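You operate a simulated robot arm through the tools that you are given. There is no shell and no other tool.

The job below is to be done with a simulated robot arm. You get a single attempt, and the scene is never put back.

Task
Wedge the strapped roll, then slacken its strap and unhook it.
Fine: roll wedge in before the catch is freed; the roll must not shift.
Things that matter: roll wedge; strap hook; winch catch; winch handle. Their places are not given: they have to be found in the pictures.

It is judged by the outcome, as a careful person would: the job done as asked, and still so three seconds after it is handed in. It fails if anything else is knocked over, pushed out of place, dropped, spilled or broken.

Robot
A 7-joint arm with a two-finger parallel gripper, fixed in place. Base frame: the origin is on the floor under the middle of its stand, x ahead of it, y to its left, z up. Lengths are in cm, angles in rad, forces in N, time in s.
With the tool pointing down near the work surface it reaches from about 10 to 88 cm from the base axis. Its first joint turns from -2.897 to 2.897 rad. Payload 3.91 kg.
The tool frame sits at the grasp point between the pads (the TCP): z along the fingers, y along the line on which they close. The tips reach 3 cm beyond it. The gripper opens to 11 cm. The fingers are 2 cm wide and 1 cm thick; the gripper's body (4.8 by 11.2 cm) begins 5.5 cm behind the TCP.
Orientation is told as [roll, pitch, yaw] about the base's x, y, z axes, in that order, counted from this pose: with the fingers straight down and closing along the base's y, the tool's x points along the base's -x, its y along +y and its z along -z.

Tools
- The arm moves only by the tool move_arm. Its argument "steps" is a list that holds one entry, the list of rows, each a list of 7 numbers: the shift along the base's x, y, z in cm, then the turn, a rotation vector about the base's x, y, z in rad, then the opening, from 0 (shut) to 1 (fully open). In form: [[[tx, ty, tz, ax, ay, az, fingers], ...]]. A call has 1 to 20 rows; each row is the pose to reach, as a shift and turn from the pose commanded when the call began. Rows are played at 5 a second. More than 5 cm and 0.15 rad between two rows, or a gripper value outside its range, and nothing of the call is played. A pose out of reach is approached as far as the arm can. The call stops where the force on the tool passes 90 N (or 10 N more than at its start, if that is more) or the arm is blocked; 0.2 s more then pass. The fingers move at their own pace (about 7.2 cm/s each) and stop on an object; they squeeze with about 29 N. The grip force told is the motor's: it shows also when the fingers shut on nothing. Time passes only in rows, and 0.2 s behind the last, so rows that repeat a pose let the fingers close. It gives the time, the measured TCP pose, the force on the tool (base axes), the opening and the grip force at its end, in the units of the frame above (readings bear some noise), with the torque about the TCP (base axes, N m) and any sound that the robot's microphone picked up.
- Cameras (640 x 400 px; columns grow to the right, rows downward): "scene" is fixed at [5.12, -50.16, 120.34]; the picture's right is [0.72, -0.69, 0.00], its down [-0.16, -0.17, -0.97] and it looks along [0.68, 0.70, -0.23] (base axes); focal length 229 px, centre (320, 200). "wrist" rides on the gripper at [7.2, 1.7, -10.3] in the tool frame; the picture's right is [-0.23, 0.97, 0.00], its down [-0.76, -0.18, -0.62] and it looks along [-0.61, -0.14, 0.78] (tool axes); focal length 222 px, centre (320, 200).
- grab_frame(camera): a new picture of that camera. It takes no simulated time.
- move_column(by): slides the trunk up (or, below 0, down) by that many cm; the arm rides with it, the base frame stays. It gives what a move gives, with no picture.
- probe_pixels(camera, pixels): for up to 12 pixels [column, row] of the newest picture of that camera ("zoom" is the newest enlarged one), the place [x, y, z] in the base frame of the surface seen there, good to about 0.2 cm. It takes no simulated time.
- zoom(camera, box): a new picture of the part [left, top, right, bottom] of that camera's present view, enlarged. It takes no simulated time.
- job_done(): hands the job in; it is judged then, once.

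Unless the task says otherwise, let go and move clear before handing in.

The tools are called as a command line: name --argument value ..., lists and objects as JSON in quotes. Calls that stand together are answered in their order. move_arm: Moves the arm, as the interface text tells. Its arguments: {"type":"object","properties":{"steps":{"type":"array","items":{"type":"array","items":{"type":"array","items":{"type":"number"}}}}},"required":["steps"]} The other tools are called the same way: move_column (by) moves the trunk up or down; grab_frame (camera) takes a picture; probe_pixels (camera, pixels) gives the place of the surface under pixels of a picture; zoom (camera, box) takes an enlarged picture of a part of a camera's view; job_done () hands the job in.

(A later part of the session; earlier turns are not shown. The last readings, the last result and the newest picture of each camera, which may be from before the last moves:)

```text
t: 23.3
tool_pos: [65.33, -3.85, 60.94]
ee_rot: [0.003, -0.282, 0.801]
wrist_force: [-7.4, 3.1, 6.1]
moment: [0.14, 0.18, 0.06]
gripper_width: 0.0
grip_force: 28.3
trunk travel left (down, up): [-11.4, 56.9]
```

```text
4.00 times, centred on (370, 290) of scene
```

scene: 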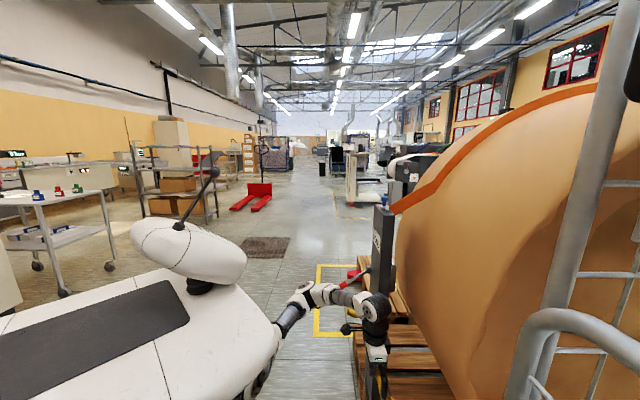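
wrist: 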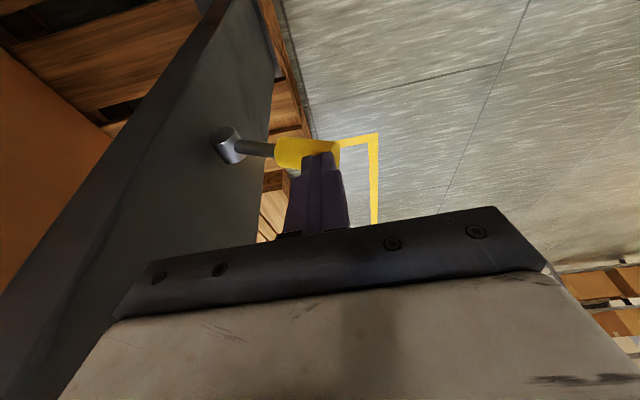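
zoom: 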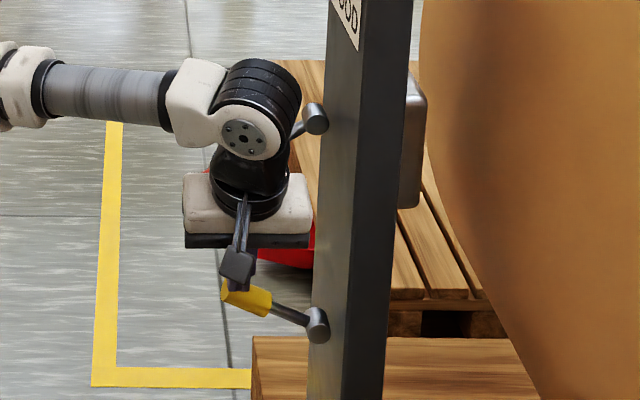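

The lever turned down under about 10 N (knob from (248,290) to (247,300)), so down is its free way. I'll keep pressing down.

move_arm --steps '[[[0, 0, -0.6, 0, 0, 0, 0], [0, 0, -1.2, 0, 0, 0, 0], [0, 0, -1.8, 0, 0, 0, 0], [0, 0, -2.4, 0, 0, 0, 0], [0, 0, -3, 0, 0, 0, 0], [0, 0, -3.6, 0, 0, 0, 0]]]'

grab_frame --camera "wrist"

zoom --camera "scene" --box '[320, 240, 420, 340]'

```text
t: 24.7
tool_pos: [65.1, -3.96, 57.44]
ee_rot: [0.002, -0.28, 0.801]
wrist_force: [-0.3, 0.4, 1.5]
moment: [0.02, 0.02, 0.0]
gripper_width: 0.0
grip_force: 29.1
trunk travel left (down, up): [-11.4, 56.9]
```

```text
taken
```

wrist: 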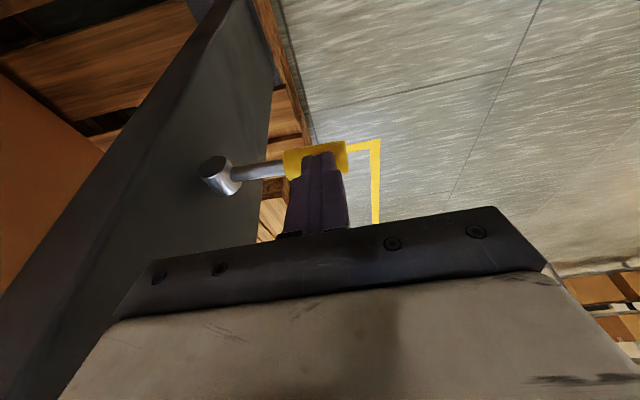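

```text
4.00 times, centred on (370, 290) of scene
```

zoom: 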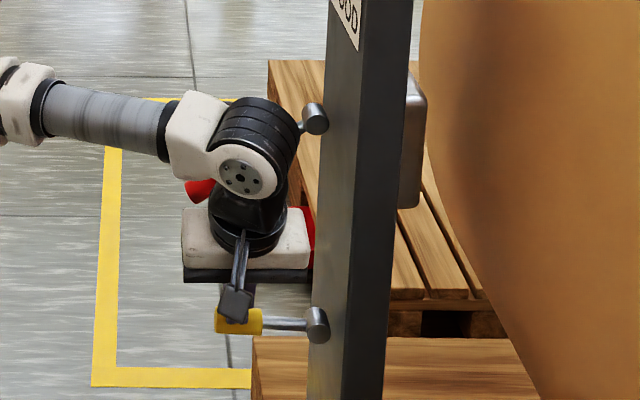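

The catch lever is about level now and the resistance is small (1.5 N). I'll continue pressing it down.

move_arm --steps '[[[0, 0, -0.6, 0, 0, 0, 0], [0, 0, -1.2, 0, 0, 0, 0], [0, 0, -1.8, 0, 0, 0, 0], [0, 0, -2.4, 0, 0, 0, 0], [0, 0, -3, 0, 0, 0, 0], [0, 0, -3.6, 0, 0, 0, 0]]]'

grab_frame --camera "wrist"

zoom --camera "scene" --box '[320, 240, 420, 340]'

```text
t: 26.1
tool_pos: [65.29, -3.95, 53.72]
ee_rot: [0.003, -0.285, 0.798]
wrist_force: [0.4, -0.9, 2.5]
moment: [-0.03, -0.02, -0.04]
gripper_width: 0.0
grip_force: 29.0
trunk travel left (down, up): [-11.4, 56.9]
```

```text
taken
```

wrist: 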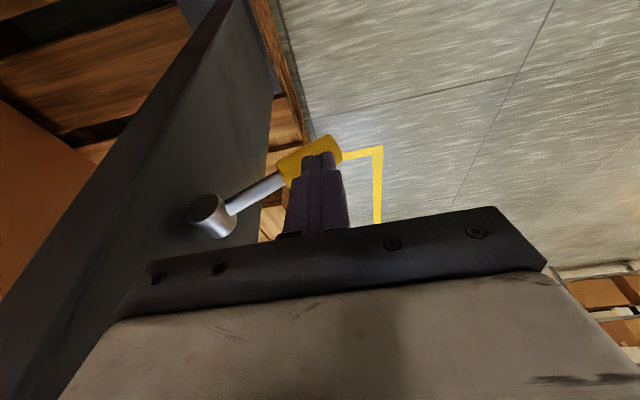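

```text
4.00 times, centred on (370, 290) of scene
```

zoom: 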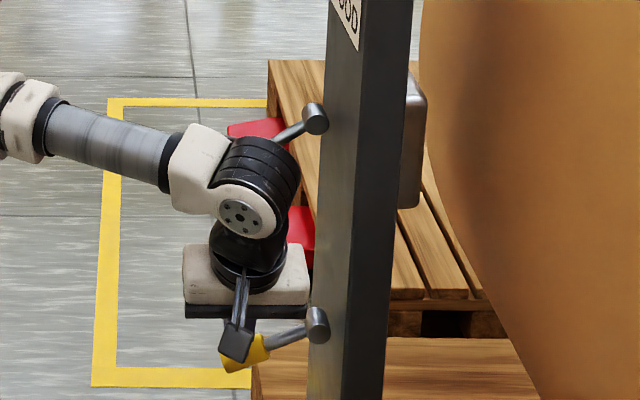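

The lever now points about 25° below level with only 2.5 N. Before going lower I check the forearm's distance from the hidden red knob.

probe_pixels --camera "zoom" --pixels '[[120, 105], [120, 140], [150, 165], [185, 140], [20, 100], [200, 130], [225, 130], [260, 350], [240, 365], [315, 325], [275, 190]]'

```text
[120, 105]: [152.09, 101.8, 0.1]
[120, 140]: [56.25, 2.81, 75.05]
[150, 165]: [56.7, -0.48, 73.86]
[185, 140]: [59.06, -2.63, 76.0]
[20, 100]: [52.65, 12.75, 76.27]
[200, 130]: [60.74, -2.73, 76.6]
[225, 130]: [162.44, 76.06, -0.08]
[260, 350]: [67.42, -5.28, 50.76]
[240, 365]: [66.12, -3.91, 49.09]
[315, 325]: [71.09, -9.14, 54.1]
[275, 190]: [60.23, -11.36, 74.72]
```

The forearm (near side at (56,3,75)) still has about 5 cm to the red knob. I'll press another 2.4 cm and look for the stop or a click.

move_arm --steps '[[[0, 0, -0.5, 0, 0, 0, 0], [0, 0, -1, 0, 0, 0, 0], [0, 0, -1.5, 0, 0, 0, 0], [0, 0, -2, 0, 0, 0, 0], [0, 0, -2.4, 0, 0, 0, 0]]]'

grab_frame --camera "wrist"

zoom --camera "scene" --box '[320, 240, 420, 340]'

```text
t: 27.1
tool_pos: [65.25, -4.15, 53.06]
ee_rot: [-0.013, -0.302, 0.806]
wrist_force: [-34.2, 7.5, 59.6]
moment: [0.36, -0.05, 0.24]
gripper_width: 0.01
grip_force: 29.2
trunk travel left (down, up): [-11.4, 56.9]
stopped in row 5: the force on the tool passed its limit at 95 N (the readings are from after the stop); the commanded pose is now the measured one
```

```text
taken
```

wrist: 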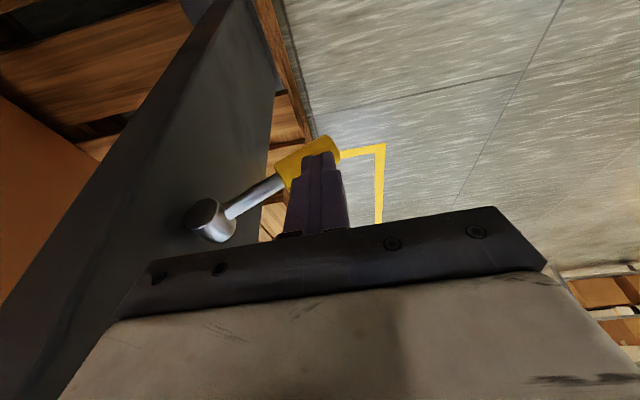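

```text
4.00 times, centred on (370, 290) of scene
```

zoom: 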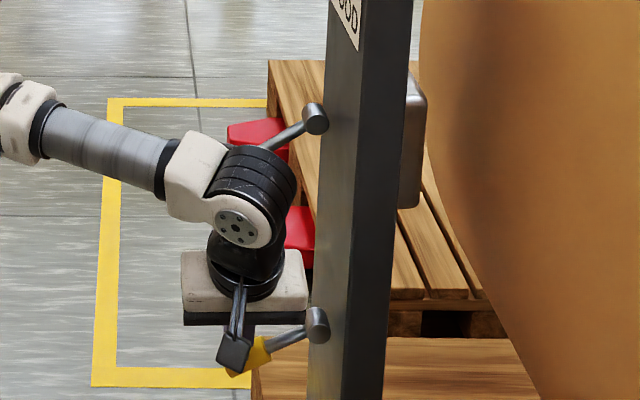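

The catch lever hit its lower stop (95 N, knob at (260,350)), about 60° from where it began. I'll lift off right away and see whether it stays down.

move_arm --steps '[[[0, 0, 1, 0, 0, 0, 0], [-0.5, -0.5, 4, 0, 0, 0, 0], [-1.5, -1.5, 8, 0, 0, 0, 0], [-3, -3, 12, 0, 0, 0, 0]]]'

grab_frame --camera "wrist"

grab_frame --camera "scene"

zoom --camera "scene" --box '[320, 220, 440, 340]'

```text
t: 28.1
tool_pos: [62.64, -6.94, 64.09]
ee_rot: [-0.011, -0.29, 0.805]
wrist_force: [0.9, 0.0, -0.8]
moment: [0.0, 0.01, 0.0]
gripper_width: 0.0
grip_force: 28.6
trunk travel left (down, up): [-11.4, 56.9]
```

```text
taken
```

wrist: 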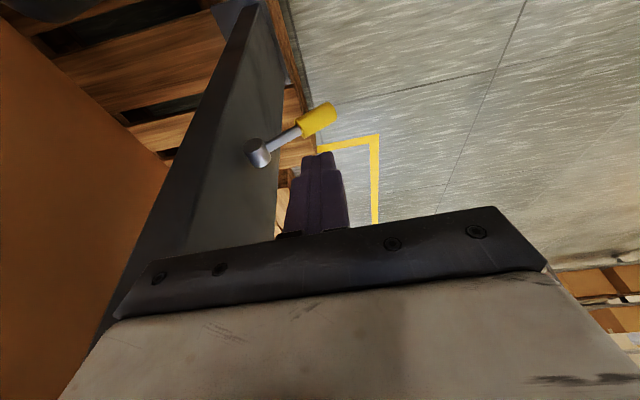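

```text
taken
```

scene: 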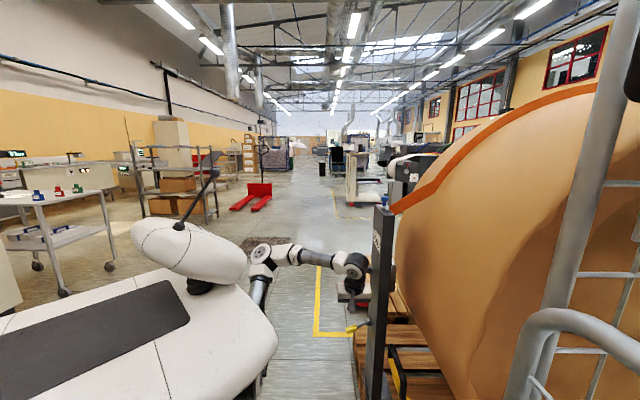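

```text
3.33 times, centred on (380, 280) of scene
```

zoom: 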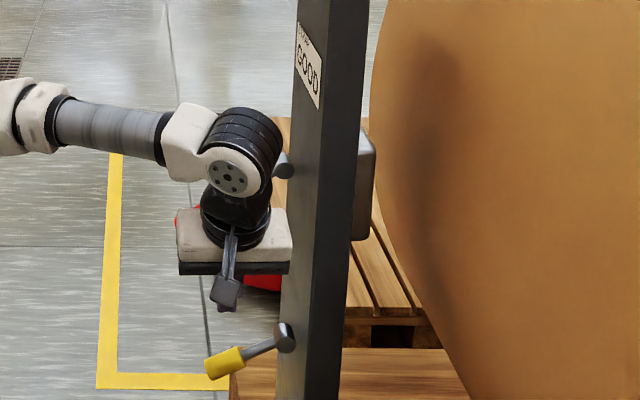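

The catch lever stays at its lower position and the roll and strap look unchanged. Next I rise, straighten and turn the wrist back by a quarter, so the fingers can take the red handle's knob from above.

move_arm --steps '[[[-0.5, -0.5, 5, -0.107, 0.105, 0, 0], [-1, -1, 10, -0.208, 0.203, 0, 0], [-1, -1, 15, -0.208, 0.203, 0, 0.3], [-1, -1, 19, -0.208, 0.203, 0, 0.5]]]'

move_arm --steps '[[[0, 0, 0, 0, 0, -0.145, 0.5], [0, 0, 0, 0, 0, -0.29, 0.5], [0, 0, 0, 0, 0, -0.435, 0.5], [0, 0, 0, 0, 0, -0.58, 0.5], [0, 0, 0, 0, 0, -0.725, 0.5], [0, 0, 0, 0, 0, -0.87, 0.5], [0, 0, 0, 0, 0, -1.015, 0.5], [0, 0, 0, 0, 0, -1.16, 0.5], [0, 0, 0, 0, 0, -1.305, 0.5], [0, 0, 0, 0, 0, -1.45, 0.5], [0, 0, 0, 0, 0, -1.575, 0.5]]]'

grab_frame --camera "wrist"

grab_frame --camera "scene"

```text
refused: row 1 steps farther than a row can; nothing moved
```

```text
t: 30.5
tool_pos: [62.4, -6.96, 64.49]
ee_rot: [-0.009, -0.291, -0.775]
wrist_force: [0.0, 0.0, -0.5]
moment: [0.01, -0.01, -0.03]
gripper_width: 5.53
grip_force: 0.0
trunk travel left (down, up): [-11.4, 56.9]
```

```text
taken
```

wrist: 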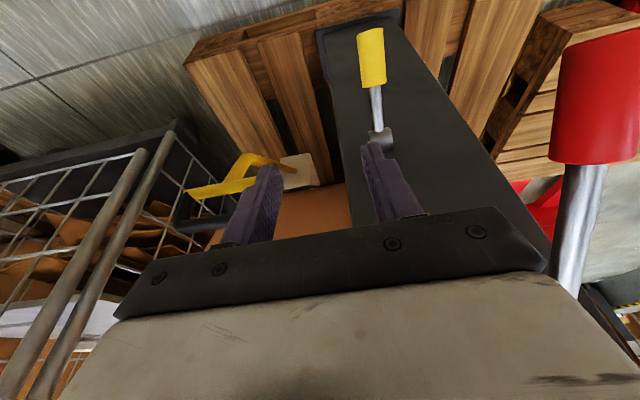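

```text
taken
```

scene: 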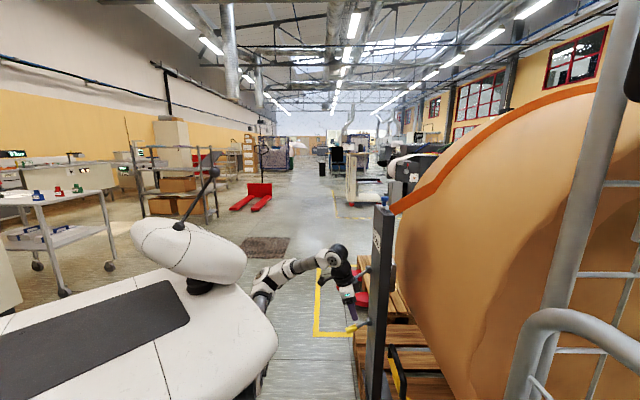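

The first call was refused (step too long) and only the turn was played; it touched nothing and left the tool tilted 0.29 rad toward the post, with the red knob now in view at (600,100). I'll now rise 13 cm and then go over the red knob at about (68.8,3).

move_arm --steps '[[[0, 0, 4, 0, 0, 0, 0.5], [0, 0, 8, 0, 0, 0, 0.5], [0, 0, 12, 0, 0, 0, 0.5], [0, 0, 14, 0, 0, 0, 0.5], [1.6, 2.5, 14, 0, 0, 0, 0.5], [3.2, 5, 14, 0, 0, 0, 0.5], [4.8, 7.5, 14, 0, 0, 0, 0.5], [6.0, 9.4, 14, 0, 0, 0, 0.5]]]'

grab_frame --camera "wrist"

zoom --camera "scene" --box '[280, 200, 440, 340]'

```text
t: 32.3
tool_pos: [68.46, 2.45, 78.25]
ee_rot: [-0.011, -0.291, -0.769]
wrist_force: [0.3, 0.1, 0.2]
moment: [-0.01, -0.01, 0.0]
gripper_width: 5.51
grip_force: 0.1
trunk travel left (down, up): [-11.4, 56.9]
```

```text
taken
```

wrist: 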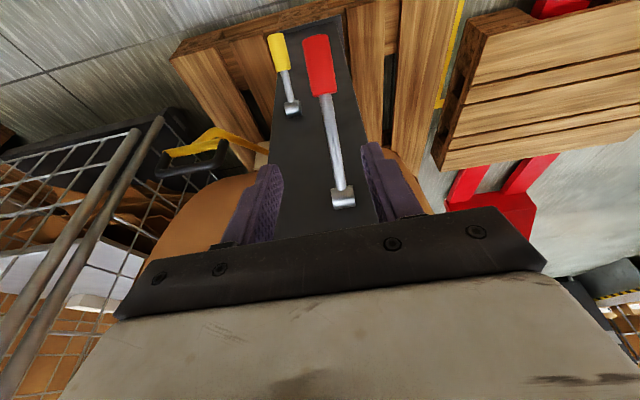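

```text
2.86 times, centred on (360, 270) of scene
```

zoom: 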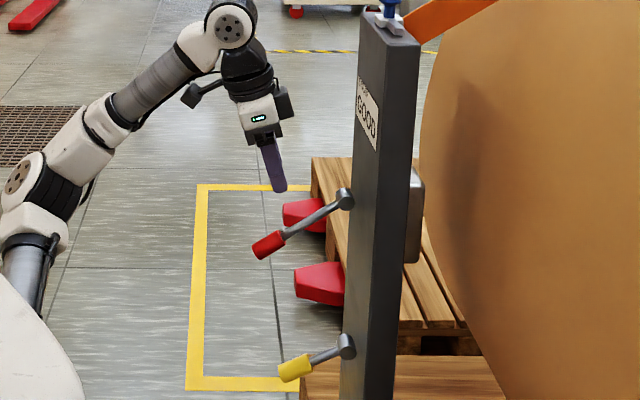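

Now I have a clear top view: red knob (318,65), rod (332,140), hub (342,197), between the fingers. I'll probe them for the pivot and knob places.

probe_pixels --camera "wrist" --pixels '[[316, 40], [318, 65], [308, 65], [329, 65], [322, 90], [327, 115], [335, 160], [342, 190], [342, 203], [281, 50], [293, 107], [342, 197]]'

probe_pixels --camera "zoom" --pixels '[[258, 248], [268, 245], [280, 238], [310, 218], [345, 198], [275, 185], [288, 105]]'

```text
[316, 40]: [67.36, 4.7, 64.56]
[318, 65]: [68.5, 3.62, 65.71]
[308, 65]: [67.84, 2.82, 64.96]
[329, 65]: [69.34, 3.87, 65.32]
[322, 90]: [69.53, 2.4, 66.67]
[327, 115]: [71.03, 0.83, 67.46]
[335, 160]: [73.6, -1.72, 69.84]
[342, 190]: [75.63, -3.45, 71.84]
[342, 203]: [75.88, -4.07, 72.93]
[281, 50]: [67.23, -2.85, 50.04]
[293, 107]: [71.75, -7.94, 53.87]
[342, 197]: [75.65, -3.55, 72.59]
```

```text
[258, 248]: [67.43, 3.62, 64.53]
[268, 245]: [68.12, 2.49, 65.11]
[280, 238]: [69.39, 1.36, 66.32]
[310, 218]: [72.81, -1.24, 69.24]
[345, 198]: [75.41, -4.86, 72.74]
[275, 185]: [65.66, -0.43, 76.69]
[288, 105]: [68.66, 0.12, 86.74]
```

The handle lies in the plane through v≈50.25: hub centre (u≈57.5, z≈71.7), knob centre (u≈47, z≈64.8), 34° below level, 12.6 cm long. I'll descend with the fingers open on both sides of the knob.

move_arm --steps '[[[0.27, 0.71, -4, 0, 0, 0, 0.5], [0.27, 0.71, -8, 0, 0, 0, 0.5], [0.27, 0.71, -11, 0, 0, 0, 0.5], [0.27, 0.71, -13.2, 0, 0, 0, 0.5]]]'

grab_frame --camera "wrist"

zoom --camera "scene" --box '[280, 200, 440, 340]'

```text
t: 33.3
tool_pos: [68.74, 3.14, 65.1]
ee_rot: [-0.011, -0.291, -0.771]
wrist_force: [0.3, 0.4, 0.9]
moment: [0.02, 0.0, -0.03]
gripper_width: 5.5
grip_force: 0.0
trunk travel left (down, up): [-11.4, 56.9]
```

```text
taken
```

wrist: 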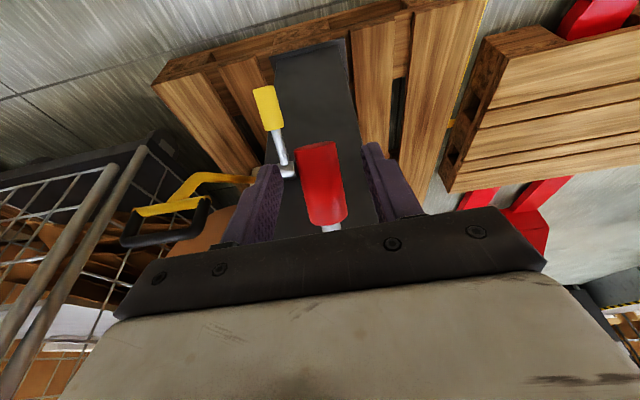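

```text
2.86 times, centred on (360, 270) of scene
```

zoom: 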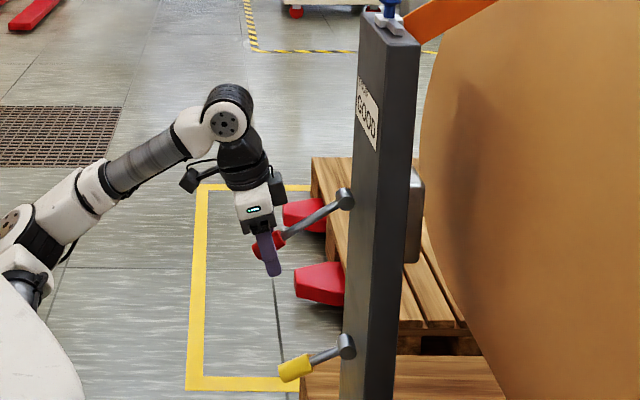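

The red knob (322,185) sits between the fingers. I'll close on it in place.

move_arm --steps '[[[0, 0, 0, 0, 0, 0, 0.3], [0, 0, 0, 0, 0, 0, 0], [0, 0, 0, 0, 0, 0, 0], [0, 0, 0, 0, 0, 0, 0]]]'

zoom --camera "scene" --box '[320, 220, 420, 320]'

```text
t: 34.3
tool_pos: [68.89, 3.44, 65.19]
ee_rot: [-0.009, -0.292, -0.771]
wrist_force: [16.2, 10.6, 0.5]
moment: [0.44, -0.31, -0.41]
gripper_width: 2.37
grip_force: 45.2
trunk travel left (down, up): [-11.4, 56.9]
```

```text
4.00 times, centred on (370, 270) of scene
```

zoom: 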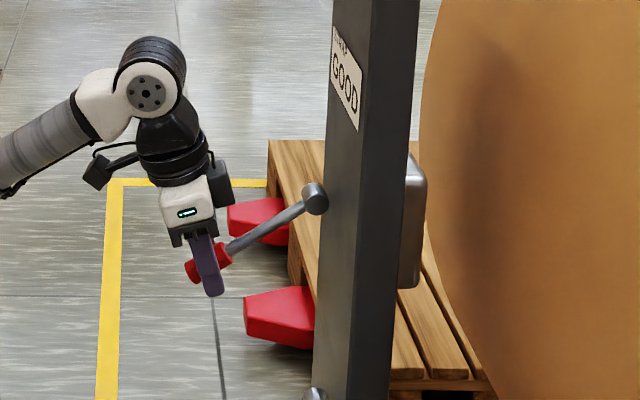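

The knob is held (2.37 cm), with a sideways load of ~19 N because it is 0.4 cm off centre. I'll correct that and try lifting the handle a little along its arc, watching the force.

move_arm --steps '[[[0.28, 0.29, 0, 0, 0, 0, 0], [0.065, 0.5, 0.5, 0, 0, 0, 0], [-0.14, 0.7, 1.06, 0, 0, 0, 0], [-0.3, 0.85, 1.56, 0, 0, 0, 0]]]'

zoom --camera "scene" --box '[320, 220, 420, 320]'

```text
t: 35.3
tool_pos: [68.36, 3.88, 66.63]
ee_rot: [-0.01, -0.288, -0.778]
wrist_force: [-28.9, -13.6, -17.1]
moment: [0.95, 0.49, -0.96]
gripper_width: 2.37
grip_force: 45.5
trunk travel left (down, up): [-11.4, 56.9]
```

```text
4.00 times, centred on (370, 270) of scene
```

zoom: 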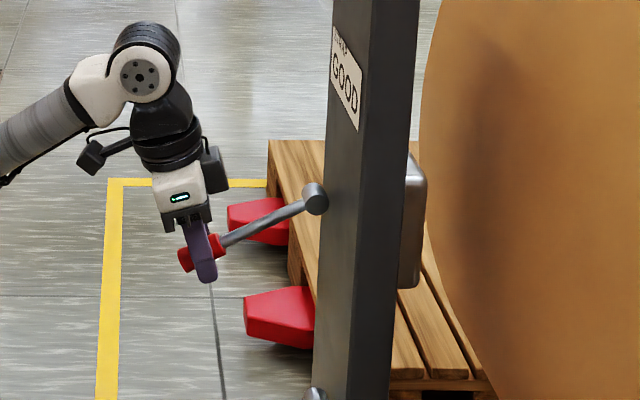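

The handle follows upward (knob from (207,265) to (200,252)) at about 20 N, with my side correction a bit too large (-30 N sideways). I'll take back 0.24 cm sideways and continue along the arc.

move_arm --steps '[[[-0.31, -0.03, 0.5, 0, 0, 0, 0], [-0.45, 0.11, 1.1, 0, 0, 0, 0], [-0.65, 0.3, 1.87, 0, 0, 0, 0], [-0.78, 0.42, 2.8, 0, 0, 0, 0], [-0.9, 0.54, 3.78, 0, 0, 0, 0]]]'

zoom --camera "scene" --box '[320, 190, 440, 310]'

grab_frame --camera "wrist"

```text
t: 36.5
tool_pos: [67.59, 4.44, 70.47]
ee_rot: [-0.012, -0.29, -0.768]
wrist_force: [2.9, 9.6, -12.5]
moment: [1.21, 0.66, -0.78]
gripper_width: 2.37
grip_force: 44.3
trunk travel left (down, up): [-11.4, 56.9]
```

```text
3.33 times, centred on (380, 250) of scene
```

zoom: 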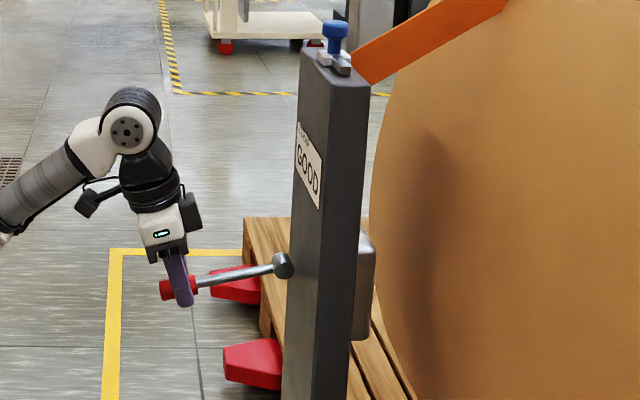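

```text
taken
```

wrist: 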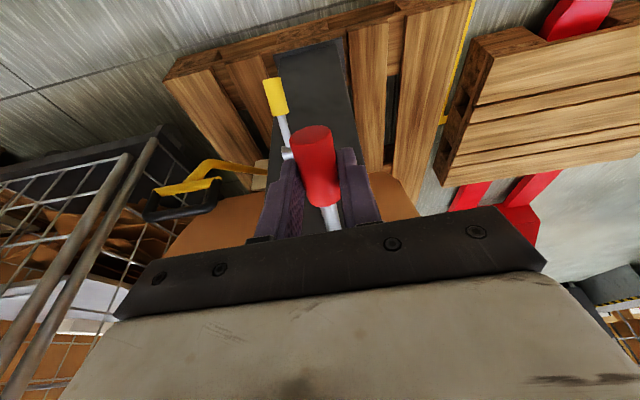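

The handle is now about level at ~16 N resistance, and the strap and hook look unchanged so far. I continue the arc upward to about +22°.

move_arm --steps '[[[-0.02, 0.02, 1.0, 0, 0, 0, 0], [-0.02, 0.02, 2.09, 0, 0, 0, 0], [0.06, -0.06, 3.0, 0, 0, 0, 0], [0.18, -0.17, 3.99, 0, 0, 0, 0], [0.36, -0.35, 4.9, 0, 0, 0, 0], [0.59, -0.58, 5.83, 0, 0, 0, 0]]]'

zoom --camera "scene" --box '[320, 170, 440, 290]'

grab_frame --camera "wrist"

```text
t: 37.9
tool_pos: [68.08, 4.04, 76.33]
ee_rot: [-0.012, -0.291, -0.764]
wrist_force: [7.1, 26.8, -10.0]
moment: [1.44, 0.68, -0.47]
gripper_width: 2.37
grip_force: 44.1
trunk travel left (down, up): [-11.4, 56.9]
```

```text
3.33 times, centred on (380, 230) of scene
```

zoom: 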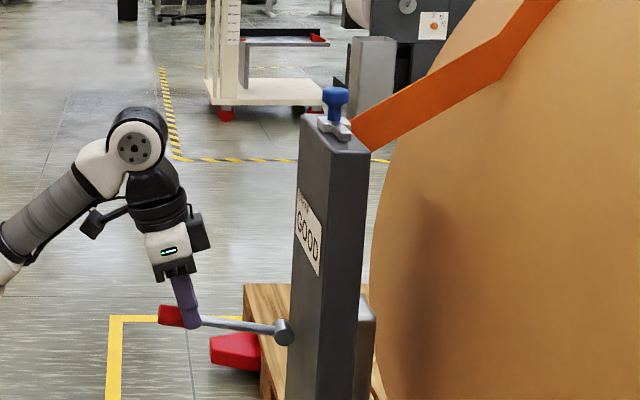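

```text
taken
```

wrist: 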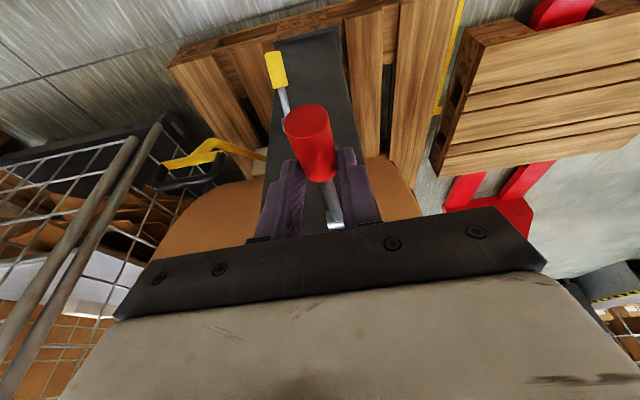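

The handle is about +20° above level; some side force (24 N) calls for +0.2 cm sideways, and the strap still looks taut. I continue the arc up to about +38°.

move_arm --steps '[[[0.39, -0.1, 0.8, 0, 0, 0, 0], [0.7, -0.4, 1.6, 0, 0, 0, 0], [1.03, -0.73, 2.35, 0, 0, 0, 0], [1.39, -1.08, 3.04, 0, 0, 0, 0]]]'

zoom --camera "scene" --box '[320, 170, 440, 290]'

grab_frame --camera "wrist"

```text
t: 38.9
tool_pos: [69.24, 2.79, 78.98]
ee_rot: [-0.004, -0.297, -0.743]
wrist_force: [50.9, 67.5, 1.1]
moment: [2.28, -1.52, 0.07]
gripper_width: 2.24
grip_force: 45.2
out of reach, approached as far as the arm can: row 1, 2, 3, 4
trunk travel left (down, up): [-11.4, 56.9]
```

```text
3.33 times, centred on (380, 230) of scene
```

zoom: 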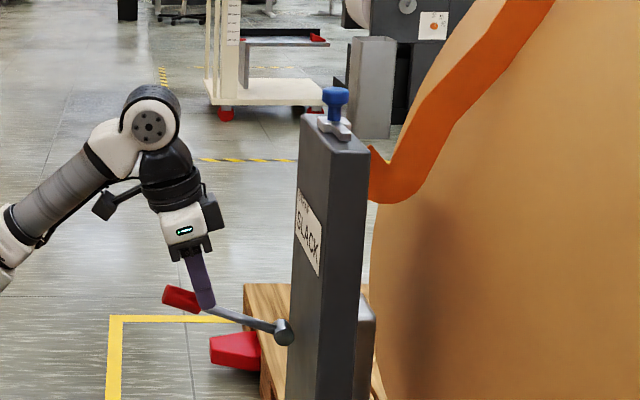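

```text
taken
```

wrist: 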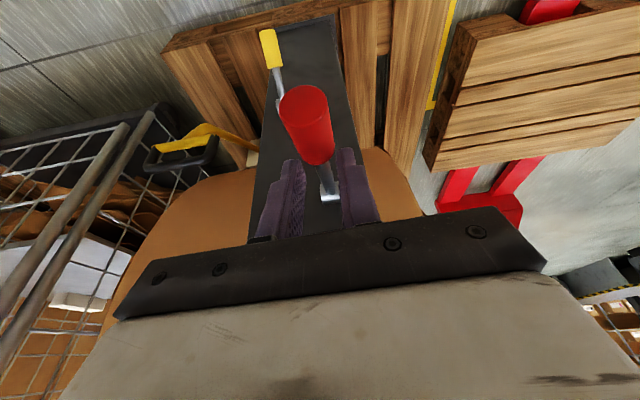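

The label now reads "STRAP SLACK" and the strap hangs loose, so the winch is slackened. The arm is at the edge of its reach with 84 N sideways on the knob, so I'll open the fingers right here.

move_arm --steps '[[[0, 0, 0, 0, 0, 0, 0.3], [0, 0, 0, 0, 0, 0, 0.5], [0, 0, 0, 0, 0, 0, 0.5]]]'

grab_frame --camera "wrist"

grab_frame --camera "scene"

zoom --camera "scene" --box '[320, 170, 440, 290]'

```text
t: 39.7
tool_pos: [68.59, 1.89, 79.13]
ee_rot: [-0.01, -0.294, -0.77]
wrist_force: [-0.8, 0.5, -0.3]
moment: [0.0, 0.0, 0.0]
gripper_width: 5.47
grip_force: 0.1
trunk travel left (down, up): [-11.4, 56.9]
```

```text
taken
```

wrist: 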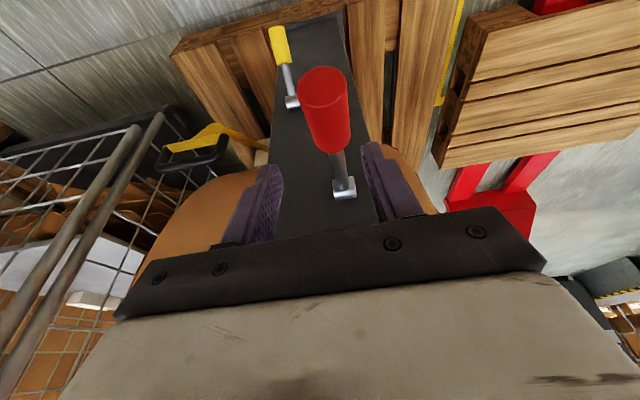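

```text
taken
```

scene: 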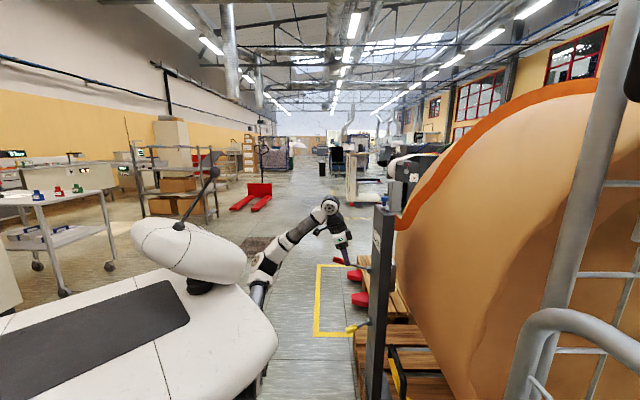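

```text
3.33 times, centred on (380, 230) of scene
```

zoom: 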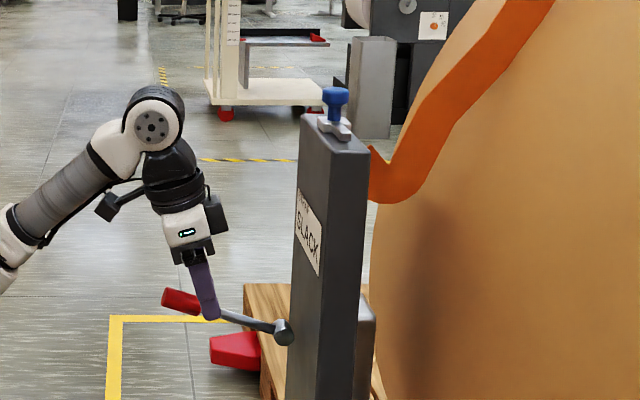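

The strap stays slack and the handle stays up; the roll has not moved. I'll open the fingers wider and let the trunk lift the arm straight up off the handle.

move_arm --steps '[[[0, 0, 0, 0, 0, 0, 0.7], [0, 0, 0, 0, 0, 0, 0.7]]]'

move_column --by 10

grab_frame --camera "wrist"

zoom --camera "scene" --box '[320, 170, 440, 290]'

```text
t: 40.3
tool_pos: [68.63, 1.93, 79.11]
ee_rot: [-0.011, -0.292, -0.768]
wrist_force: [-0.1, -0.2, 0.4]
moment: [-0.01, 0.02, 0.04]
gripper_width: 7.7
grip_force: 0.0
trunk travel left (down, up): [-11.4, 56.9]
```

```text
t: 41.6
tool_pos: [68.61, 1.98, 89.06]
ee_rot: [-0.009, -0.293, -0.768]
wrist_force: [-0.4, 0.4, 0.5]
moment: [-0.01, -0.01, 0.0]
gripper_width: 7.73
grip_force: 0.0
trunk travel left (down, up): [-21.4, 46.9]
```

```text
taken
```

wrist: 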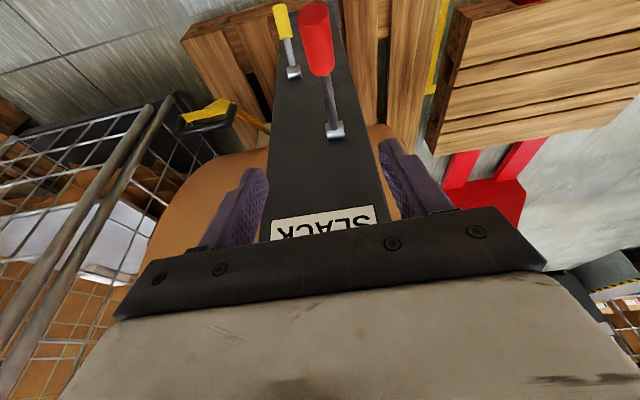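

```text
3.33 times, centred on (380, 230) of scene
```

zoom: 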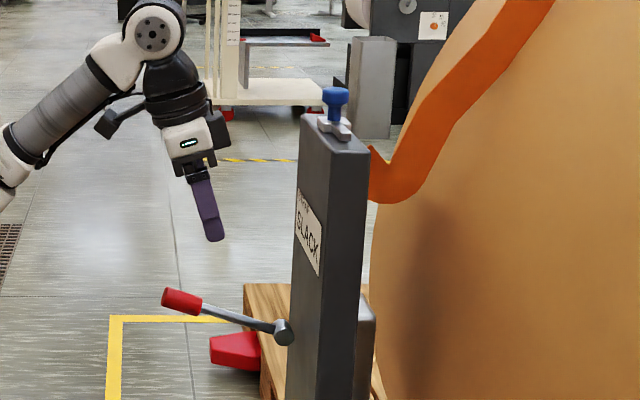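

The handle and label are clear of the gripper: the label reads "SLACK", the red lever stays up. Next I'll raise the trunk and then go above the blue hook knob for a close look.

move_column --by 27

zoom --camera "scene" --box '[330, 170, 450, 250]'

```text
t: 44.4
tool_pos: [68.51, 1.95, 115.91]
ee_rot: [-0.011, -0.294, -0.769]
wrist_force: [0.5, 0.5, 0.4]
moment: [-0.02, 0.01, -0.04]
gripper_width: 7.7
grip_force: 0.2
trunk travel left (down, up): [-48.4, 19.9]
```

```text
5.00 times, centred on (390, 210) of scene
```

zoom: 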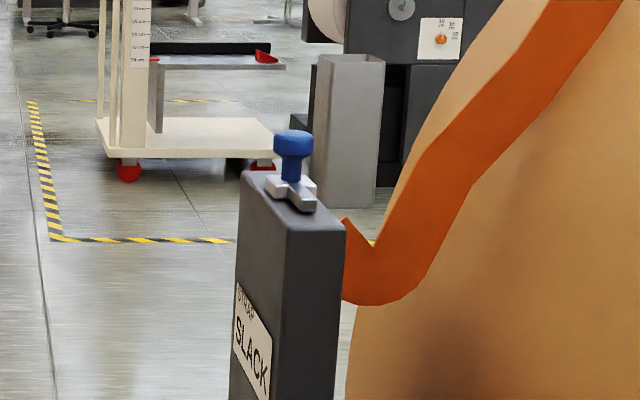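

The blue knob stands on a grey cross-shaped hook at the post's top, with the slack strap behind. I'll set the tool upright and move above the knob at about (76,-9).

move_arm --steps '[[[0, 0, 0, 0.101, 0.104, 0, 0.7], [0, 0, 0, 0.202, 0.208, 0, 0.7], [2.5, -3.7, 0, 0.202, 0.208, 0, 0.7], [5, -7.4, 0, 0.202, 0.208, 0, 0.7], [7.4, -11, 0, 0.202, 0.208, 0, 0.7]]]'

grab_frame --camera "wrist"

grab_frame --camera "scene"

```text
t: 45.6
tool_pos: [73.02, -10.47, 114.32]
ee_rot: [-0.01, -0.004, -0.763]
wrist_force: [-0.4, -0.4, 0.5]
moment: [-0.01, 0.01, -0.02]
gripper_width: 7.7
grip_force: 0.1
out of reach, approached as far as the arm can: row 1, 2, 3, 4, 5
trunk travel left (down, up): [-48.4, 19.9]
```

```text
taken
```

wrist: 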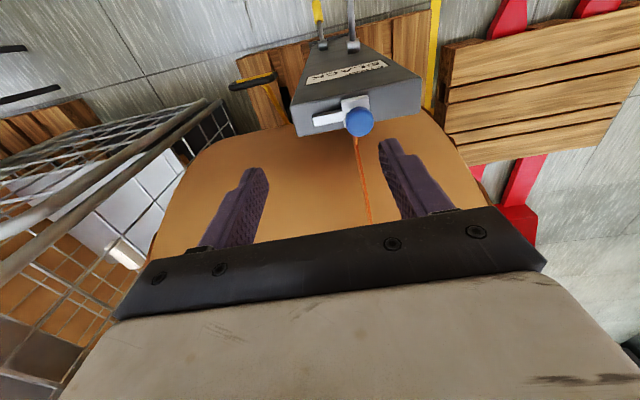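

```text
taken
```

scene: 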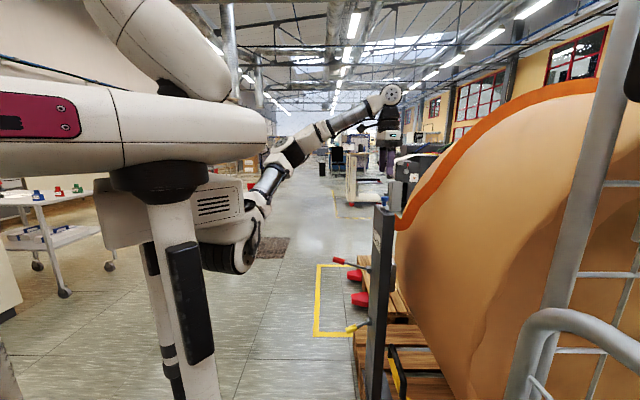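

The arm is at the edge of its reach here, but the view shows the blue knob at (359,121) and the grey hook beneath. I'll raise the trunk 15 cm for a better arm posture, after probing the hook.

zoom --camera "wrist" --box '[270, 60, 450, 200]'

probe_pixels --camera "wrist" --pixels '[[359, 118], [350, 120], [368, 120], [359, 130], [330, 119], [350, 100], [300, 125], [410, 108], [345, 45], [355, 150], [362, 190], [315, 120]]'

move_column --by 15

```text
2.86 times, centred on (360, 130) of wrist
```

zoom: 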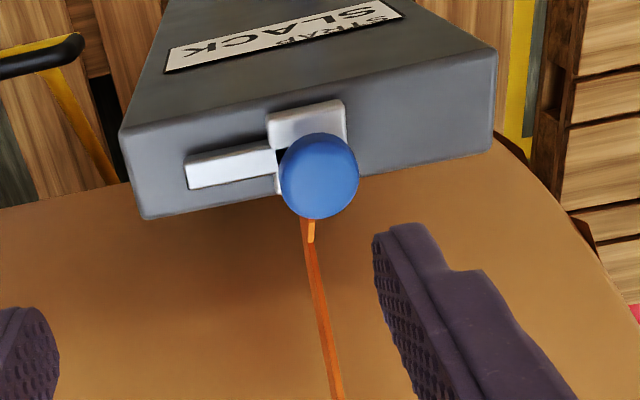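

```text
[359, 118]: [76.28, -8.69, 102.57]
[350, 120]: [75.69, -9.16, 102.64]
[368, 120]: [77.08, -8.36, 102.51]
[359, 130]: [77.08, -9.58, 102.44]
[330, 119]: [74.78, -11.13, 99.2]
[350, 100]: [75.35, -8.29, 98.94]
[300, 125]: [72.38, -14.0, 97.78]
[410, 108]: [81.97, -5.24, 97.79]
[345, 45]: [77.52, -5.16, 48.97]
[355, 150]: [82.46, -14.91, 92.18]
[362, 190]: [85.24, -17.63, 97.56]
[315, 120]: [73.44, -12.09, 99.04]
```

```text
t: 47.3
tool_pos: [73.02, -10.49, 129.22]
ee_rot: [-0.01, -0.006, -0.764]
wrist_force: [-0.5, 0.9, -0.7]
moment: [0.02, 0.01, 0.03]
gripper_width: 7.7
grip_force: 0.0
trunk travel left (down, up): [-63.4, 4.9]
```

The knob's centre is about (76.4,-9.0), its top at z≈102.6, and the hook's grey arm runs from it toward (73,-12.5) at z≈99. I'll come down to 10 cm above it for a closer look.

move_arm --steps '[[[0.8, 0.3, -4, 0, 0, 0, 0.7], [1.6, 0.7, -8, 0, 0, 0, 0.7], [2.5, 1.1, -12, 0, 0, 0, 0.7], [3.4, 1.5, -16, 0, 0, 0, 0.6]]]'

grab_frame --camera "wrist"

zoom --camera "scene" --box '[340, 130, 440, 230]'

```text
t: 48.3
tool_pos: [76.89, -8.97, 113.54]
ee_rot: [-0.01, -0.007, -0.764]
wrist_force: [-0.4, -0.1, 0.5]
moment: [0.02, -0.02, -0.08]
gripper_width: 6.59
grip_force: 0.1
trunk travel left (down, up): [-63.4, 4.9]
```

```text
taken
```

wrist: 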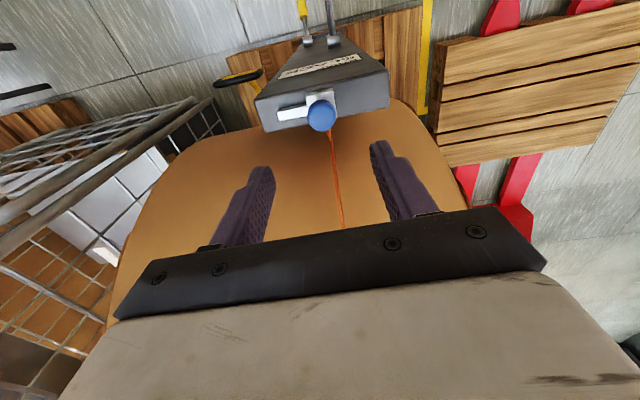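

```text
4.00 times, centred on (390, 180) of scene
```

zoom: 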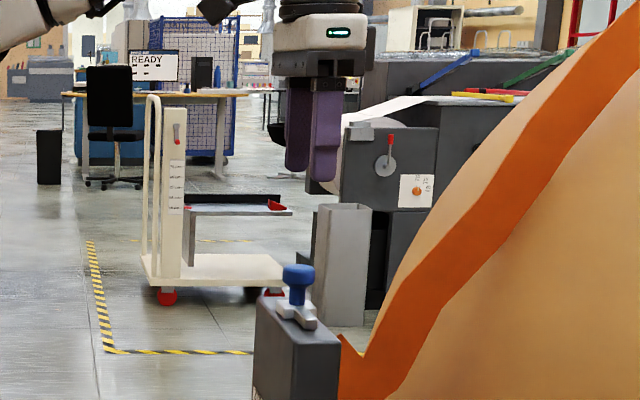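

The knob (322,117) is between the fingers, 11 cm below. I'll enlarge the hook to understand how it sits.

zoom --camera "wrist" --box '[250, 60, 400, 150]'

zoom --camera "scene" --box '[390, 190, 430, 220]'

probe_pixels --camera "wrist" --pixels '[[321, 112], [312, 117], [331, 117], [321, 124], [290, 113], [280, 115], [313, 97], [325, 95], [331, 103], [335, 130]]'

```text
4.27 times, centred on (325, 105) of wrist
```

zoom: 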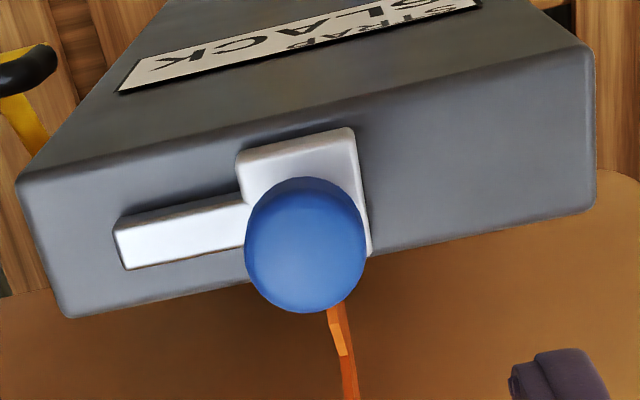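

```text
13.33 times, centred on (410, 205) of scene
```

zoom: 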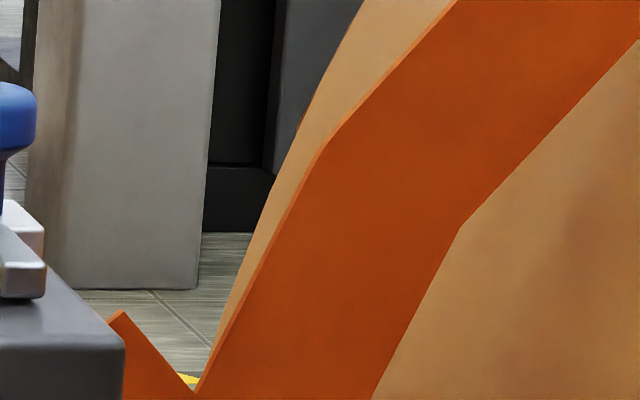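

```text
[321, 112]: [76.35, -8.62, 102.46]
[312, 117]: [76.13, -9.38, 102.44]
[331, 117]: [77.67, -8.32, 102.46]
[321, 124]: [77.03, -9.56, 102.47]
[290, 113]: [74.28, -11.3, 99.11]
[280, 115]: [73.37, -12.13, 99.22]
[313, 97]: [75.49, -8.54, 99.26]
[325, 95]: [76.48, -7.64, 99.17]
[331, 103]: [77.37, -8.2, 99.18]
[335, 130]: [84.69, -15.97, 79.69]
```

The hook is a small plate with a tongue lying on the post's top, with the blue mushroom knob centred at about (76.8,-9.0); nothing covers it, so it should lift. I'll come straight down until the tips are just above the plate (z≈100).

move_arm --steps '[[[-0.1, 0, -4, 0, 0, 0, 0.55], [-0.1, 0, -8, 0, 0, 0, 0.5], [-0.1, 0, -10.3, 0, 0, 0, 0.5]]]'

grab_frame --camera "wrist"

zoom --camera "scene" --box '[350, 150, 430, 230]'

```text
t: 49.1
tool_pos: [76.41, -8.98, 103.09]
ee_rot: [-0.008, -0.005, -0.764]
wrist_force: [-0.6, 0.0, -0.1]
moment: [0.02, 0.02, 0.0]
gripper_width: 5.51
grip_force: 0.1
trunk travel left (down, up): [-63.4, 4.9]
```

```text
taken
```

wrist: 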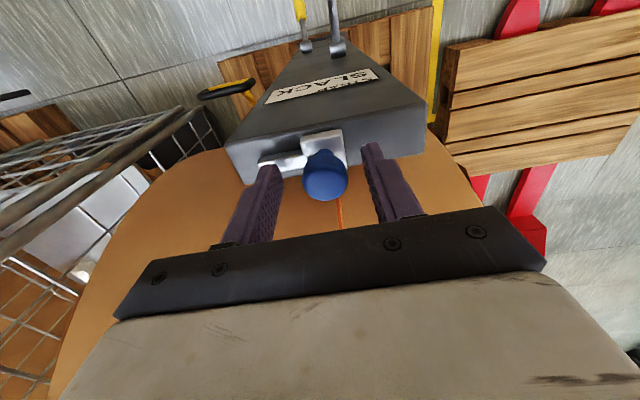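

```text
5.00 times, centred on (390, 190) of scene
```

zoom: 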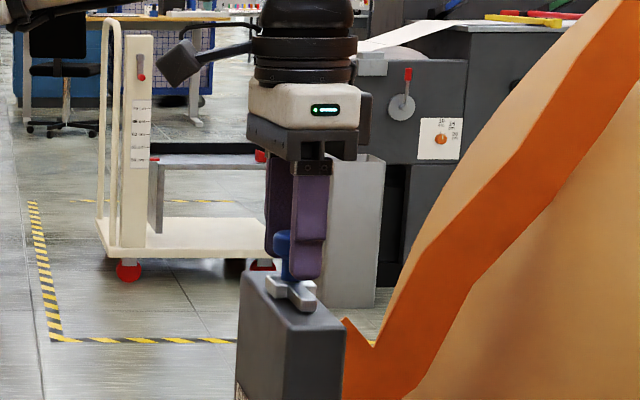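

The knob is between the fingers in the wrist view (325,178); the scene view hints the fingers may sit slightly toward the roll side. I'll probe the knob again to centre properly.

probe_pixels --camera "wrist" --pixels '[[325, 160], [325, 175], [325, 190], [325, 197], [308, 178], [343, 178], [268, 175], [372, 155], [260, 200], [382, 185]]'

probe_pixels --camera "zoom" --pixels '[[280, 240], [276, 236], [285, 262], [305, 270], [305, 230], [272, 200], [292, 180]]'

```text
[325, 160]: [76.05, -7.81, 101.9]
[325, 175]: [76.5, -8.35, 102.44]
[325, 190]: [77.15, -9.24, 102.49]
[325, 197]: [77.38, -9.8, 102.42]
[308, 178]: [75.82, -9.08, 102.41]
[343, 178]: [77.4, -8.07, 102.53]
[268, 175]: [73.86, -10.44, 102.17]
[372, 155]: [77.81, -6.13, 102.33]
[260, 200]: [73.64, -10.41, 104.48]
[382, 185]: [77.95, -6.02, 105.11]
```

```text
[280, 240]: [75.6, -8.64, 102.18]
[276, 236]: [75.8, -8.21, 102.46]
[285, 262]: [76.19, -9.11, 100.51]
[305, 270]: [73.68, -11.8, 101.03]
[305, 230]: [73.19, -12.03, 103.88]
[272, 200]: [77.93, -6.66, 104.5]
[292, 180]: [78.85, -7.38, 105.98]
```

The knob spans u 59.9–62.2 and v 46.3–48.3, so the tool is centred apart from 0.35 cm sideways. I'll correct that and close on the knob.

move_arm --steps '[[[0.25, 0.25, 0, 0, 0, 0, 0.5], [0.25, 0.25, 0, 0, 0, 0, 0.3], [0.25, 0.25, 0, 0, 0, 0, 0], [0.25, 0.25, 0, 0, 0, 0, 0], [0.25, 0.25, 0, 0, 0, 0, 0]]]'

zoom --camera "scene" --box '[350, 150, 430, 230]'

```text
t: 50.3
tool_pos: [76.66, -8.71, 103.03]
ee_rot: [-0.011, -0.005, -0.764]
wrist_force: [-2.5, 0.3, -3.3]
moment: [-0.07, -0.77, -0.1]
gripper_width: 2.77
grip_force: 44.7
trunk travel left (down, up): [-63.4, 4.9]
```

```text
5.00 times, centred on (390, 190) of scene
```

zoom: 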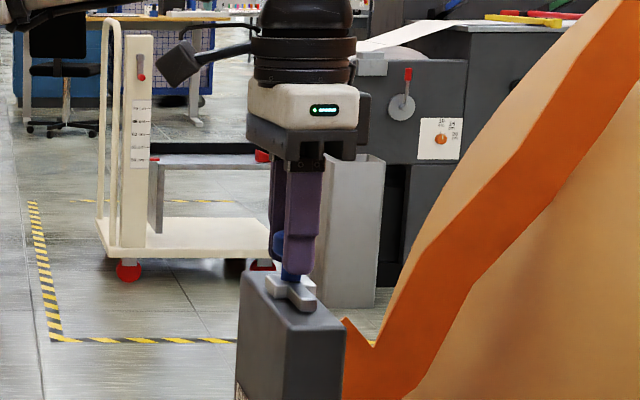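

The knob is held at 2.77 cm with little stray force. I'll lift gently by 1.2 cm and watch force and picture.

move_arm --steps '[[[0, 0, 0.4, 0, 0, 0, 0], [0, 0, 0.8, 0, 0, 0, 0], [0, 0, 1.2, 0, 0, 0, 0]]]'

zoom --camera "scene" --box '[350, 150, 430, 230]'

grab_frame --camera "wrist"

```text
t: 51.1
tool_pos: [76.81, -8.78, 103.92]
ee_rot: [-0.01, 0.0, -0.761]
wrist_force: [-1.9, 1.7, -30.2]
moment: [0.2, -0.32, 0.05]
gripper_width: 2.74
grip_force: 44.9
trunk travel left (down, up): [-63.4, 4.9]
```

```text
5.00 times, centred on (390, 190) of scene
```

zoom: 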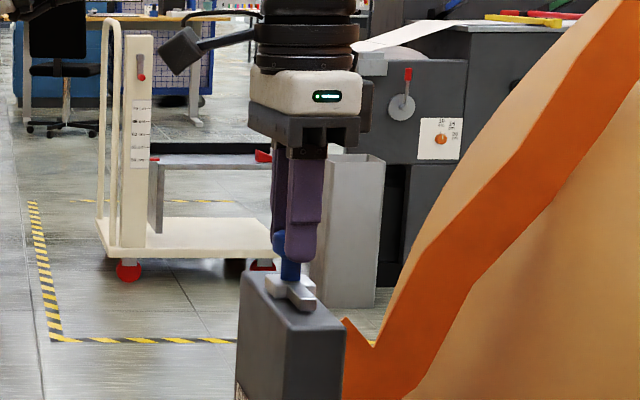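

```text
taken
```

wrist: 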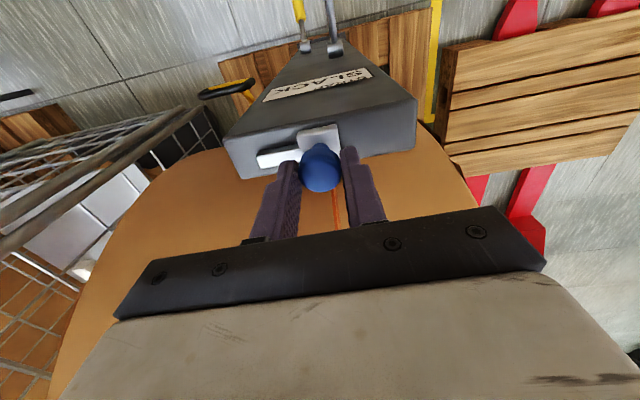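

Lifting met 30 N and the fingers slid up on the knob while the plate at (290,292) seems to have stayed put. I'll probe knob and plate to see whether anything moved.

zoom --camera "wrist" --box '[240, 100, 400, 220]'

probe_pixels --camera "wrist" --pixels '[[320, 150], [320, 165], [320, 180], [310, 170], [332, 170], [270, 159], [290, 156], [320, 132], [335, 130], [300, 142]]'

zoom --camera "scene" --box '[390, 185, 430, 220]'

```text
3.33 times, centred on (320, 160) of wrist
```

zoom: 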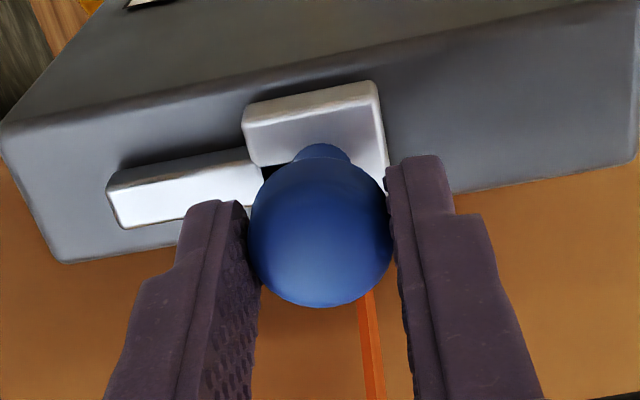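

```text
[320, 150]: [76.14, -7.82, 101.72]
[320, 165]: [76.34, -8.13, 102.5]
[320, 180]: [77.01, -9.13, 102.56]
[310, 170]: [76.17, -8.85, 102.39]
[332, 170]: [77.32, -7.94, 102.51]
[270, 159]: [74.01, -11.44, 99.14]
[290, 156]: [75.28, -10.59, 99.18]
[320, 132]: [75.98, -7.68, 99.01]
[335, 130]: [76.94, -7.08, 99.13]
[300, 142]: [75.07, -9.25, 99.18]
```

```text
11.43 times, centred on (410, 202) of scene
```

zoom: 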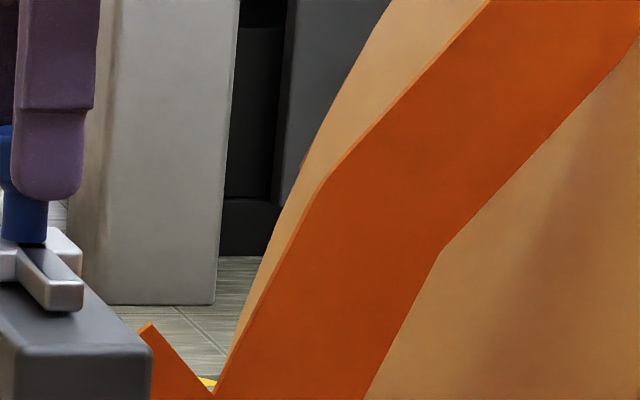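

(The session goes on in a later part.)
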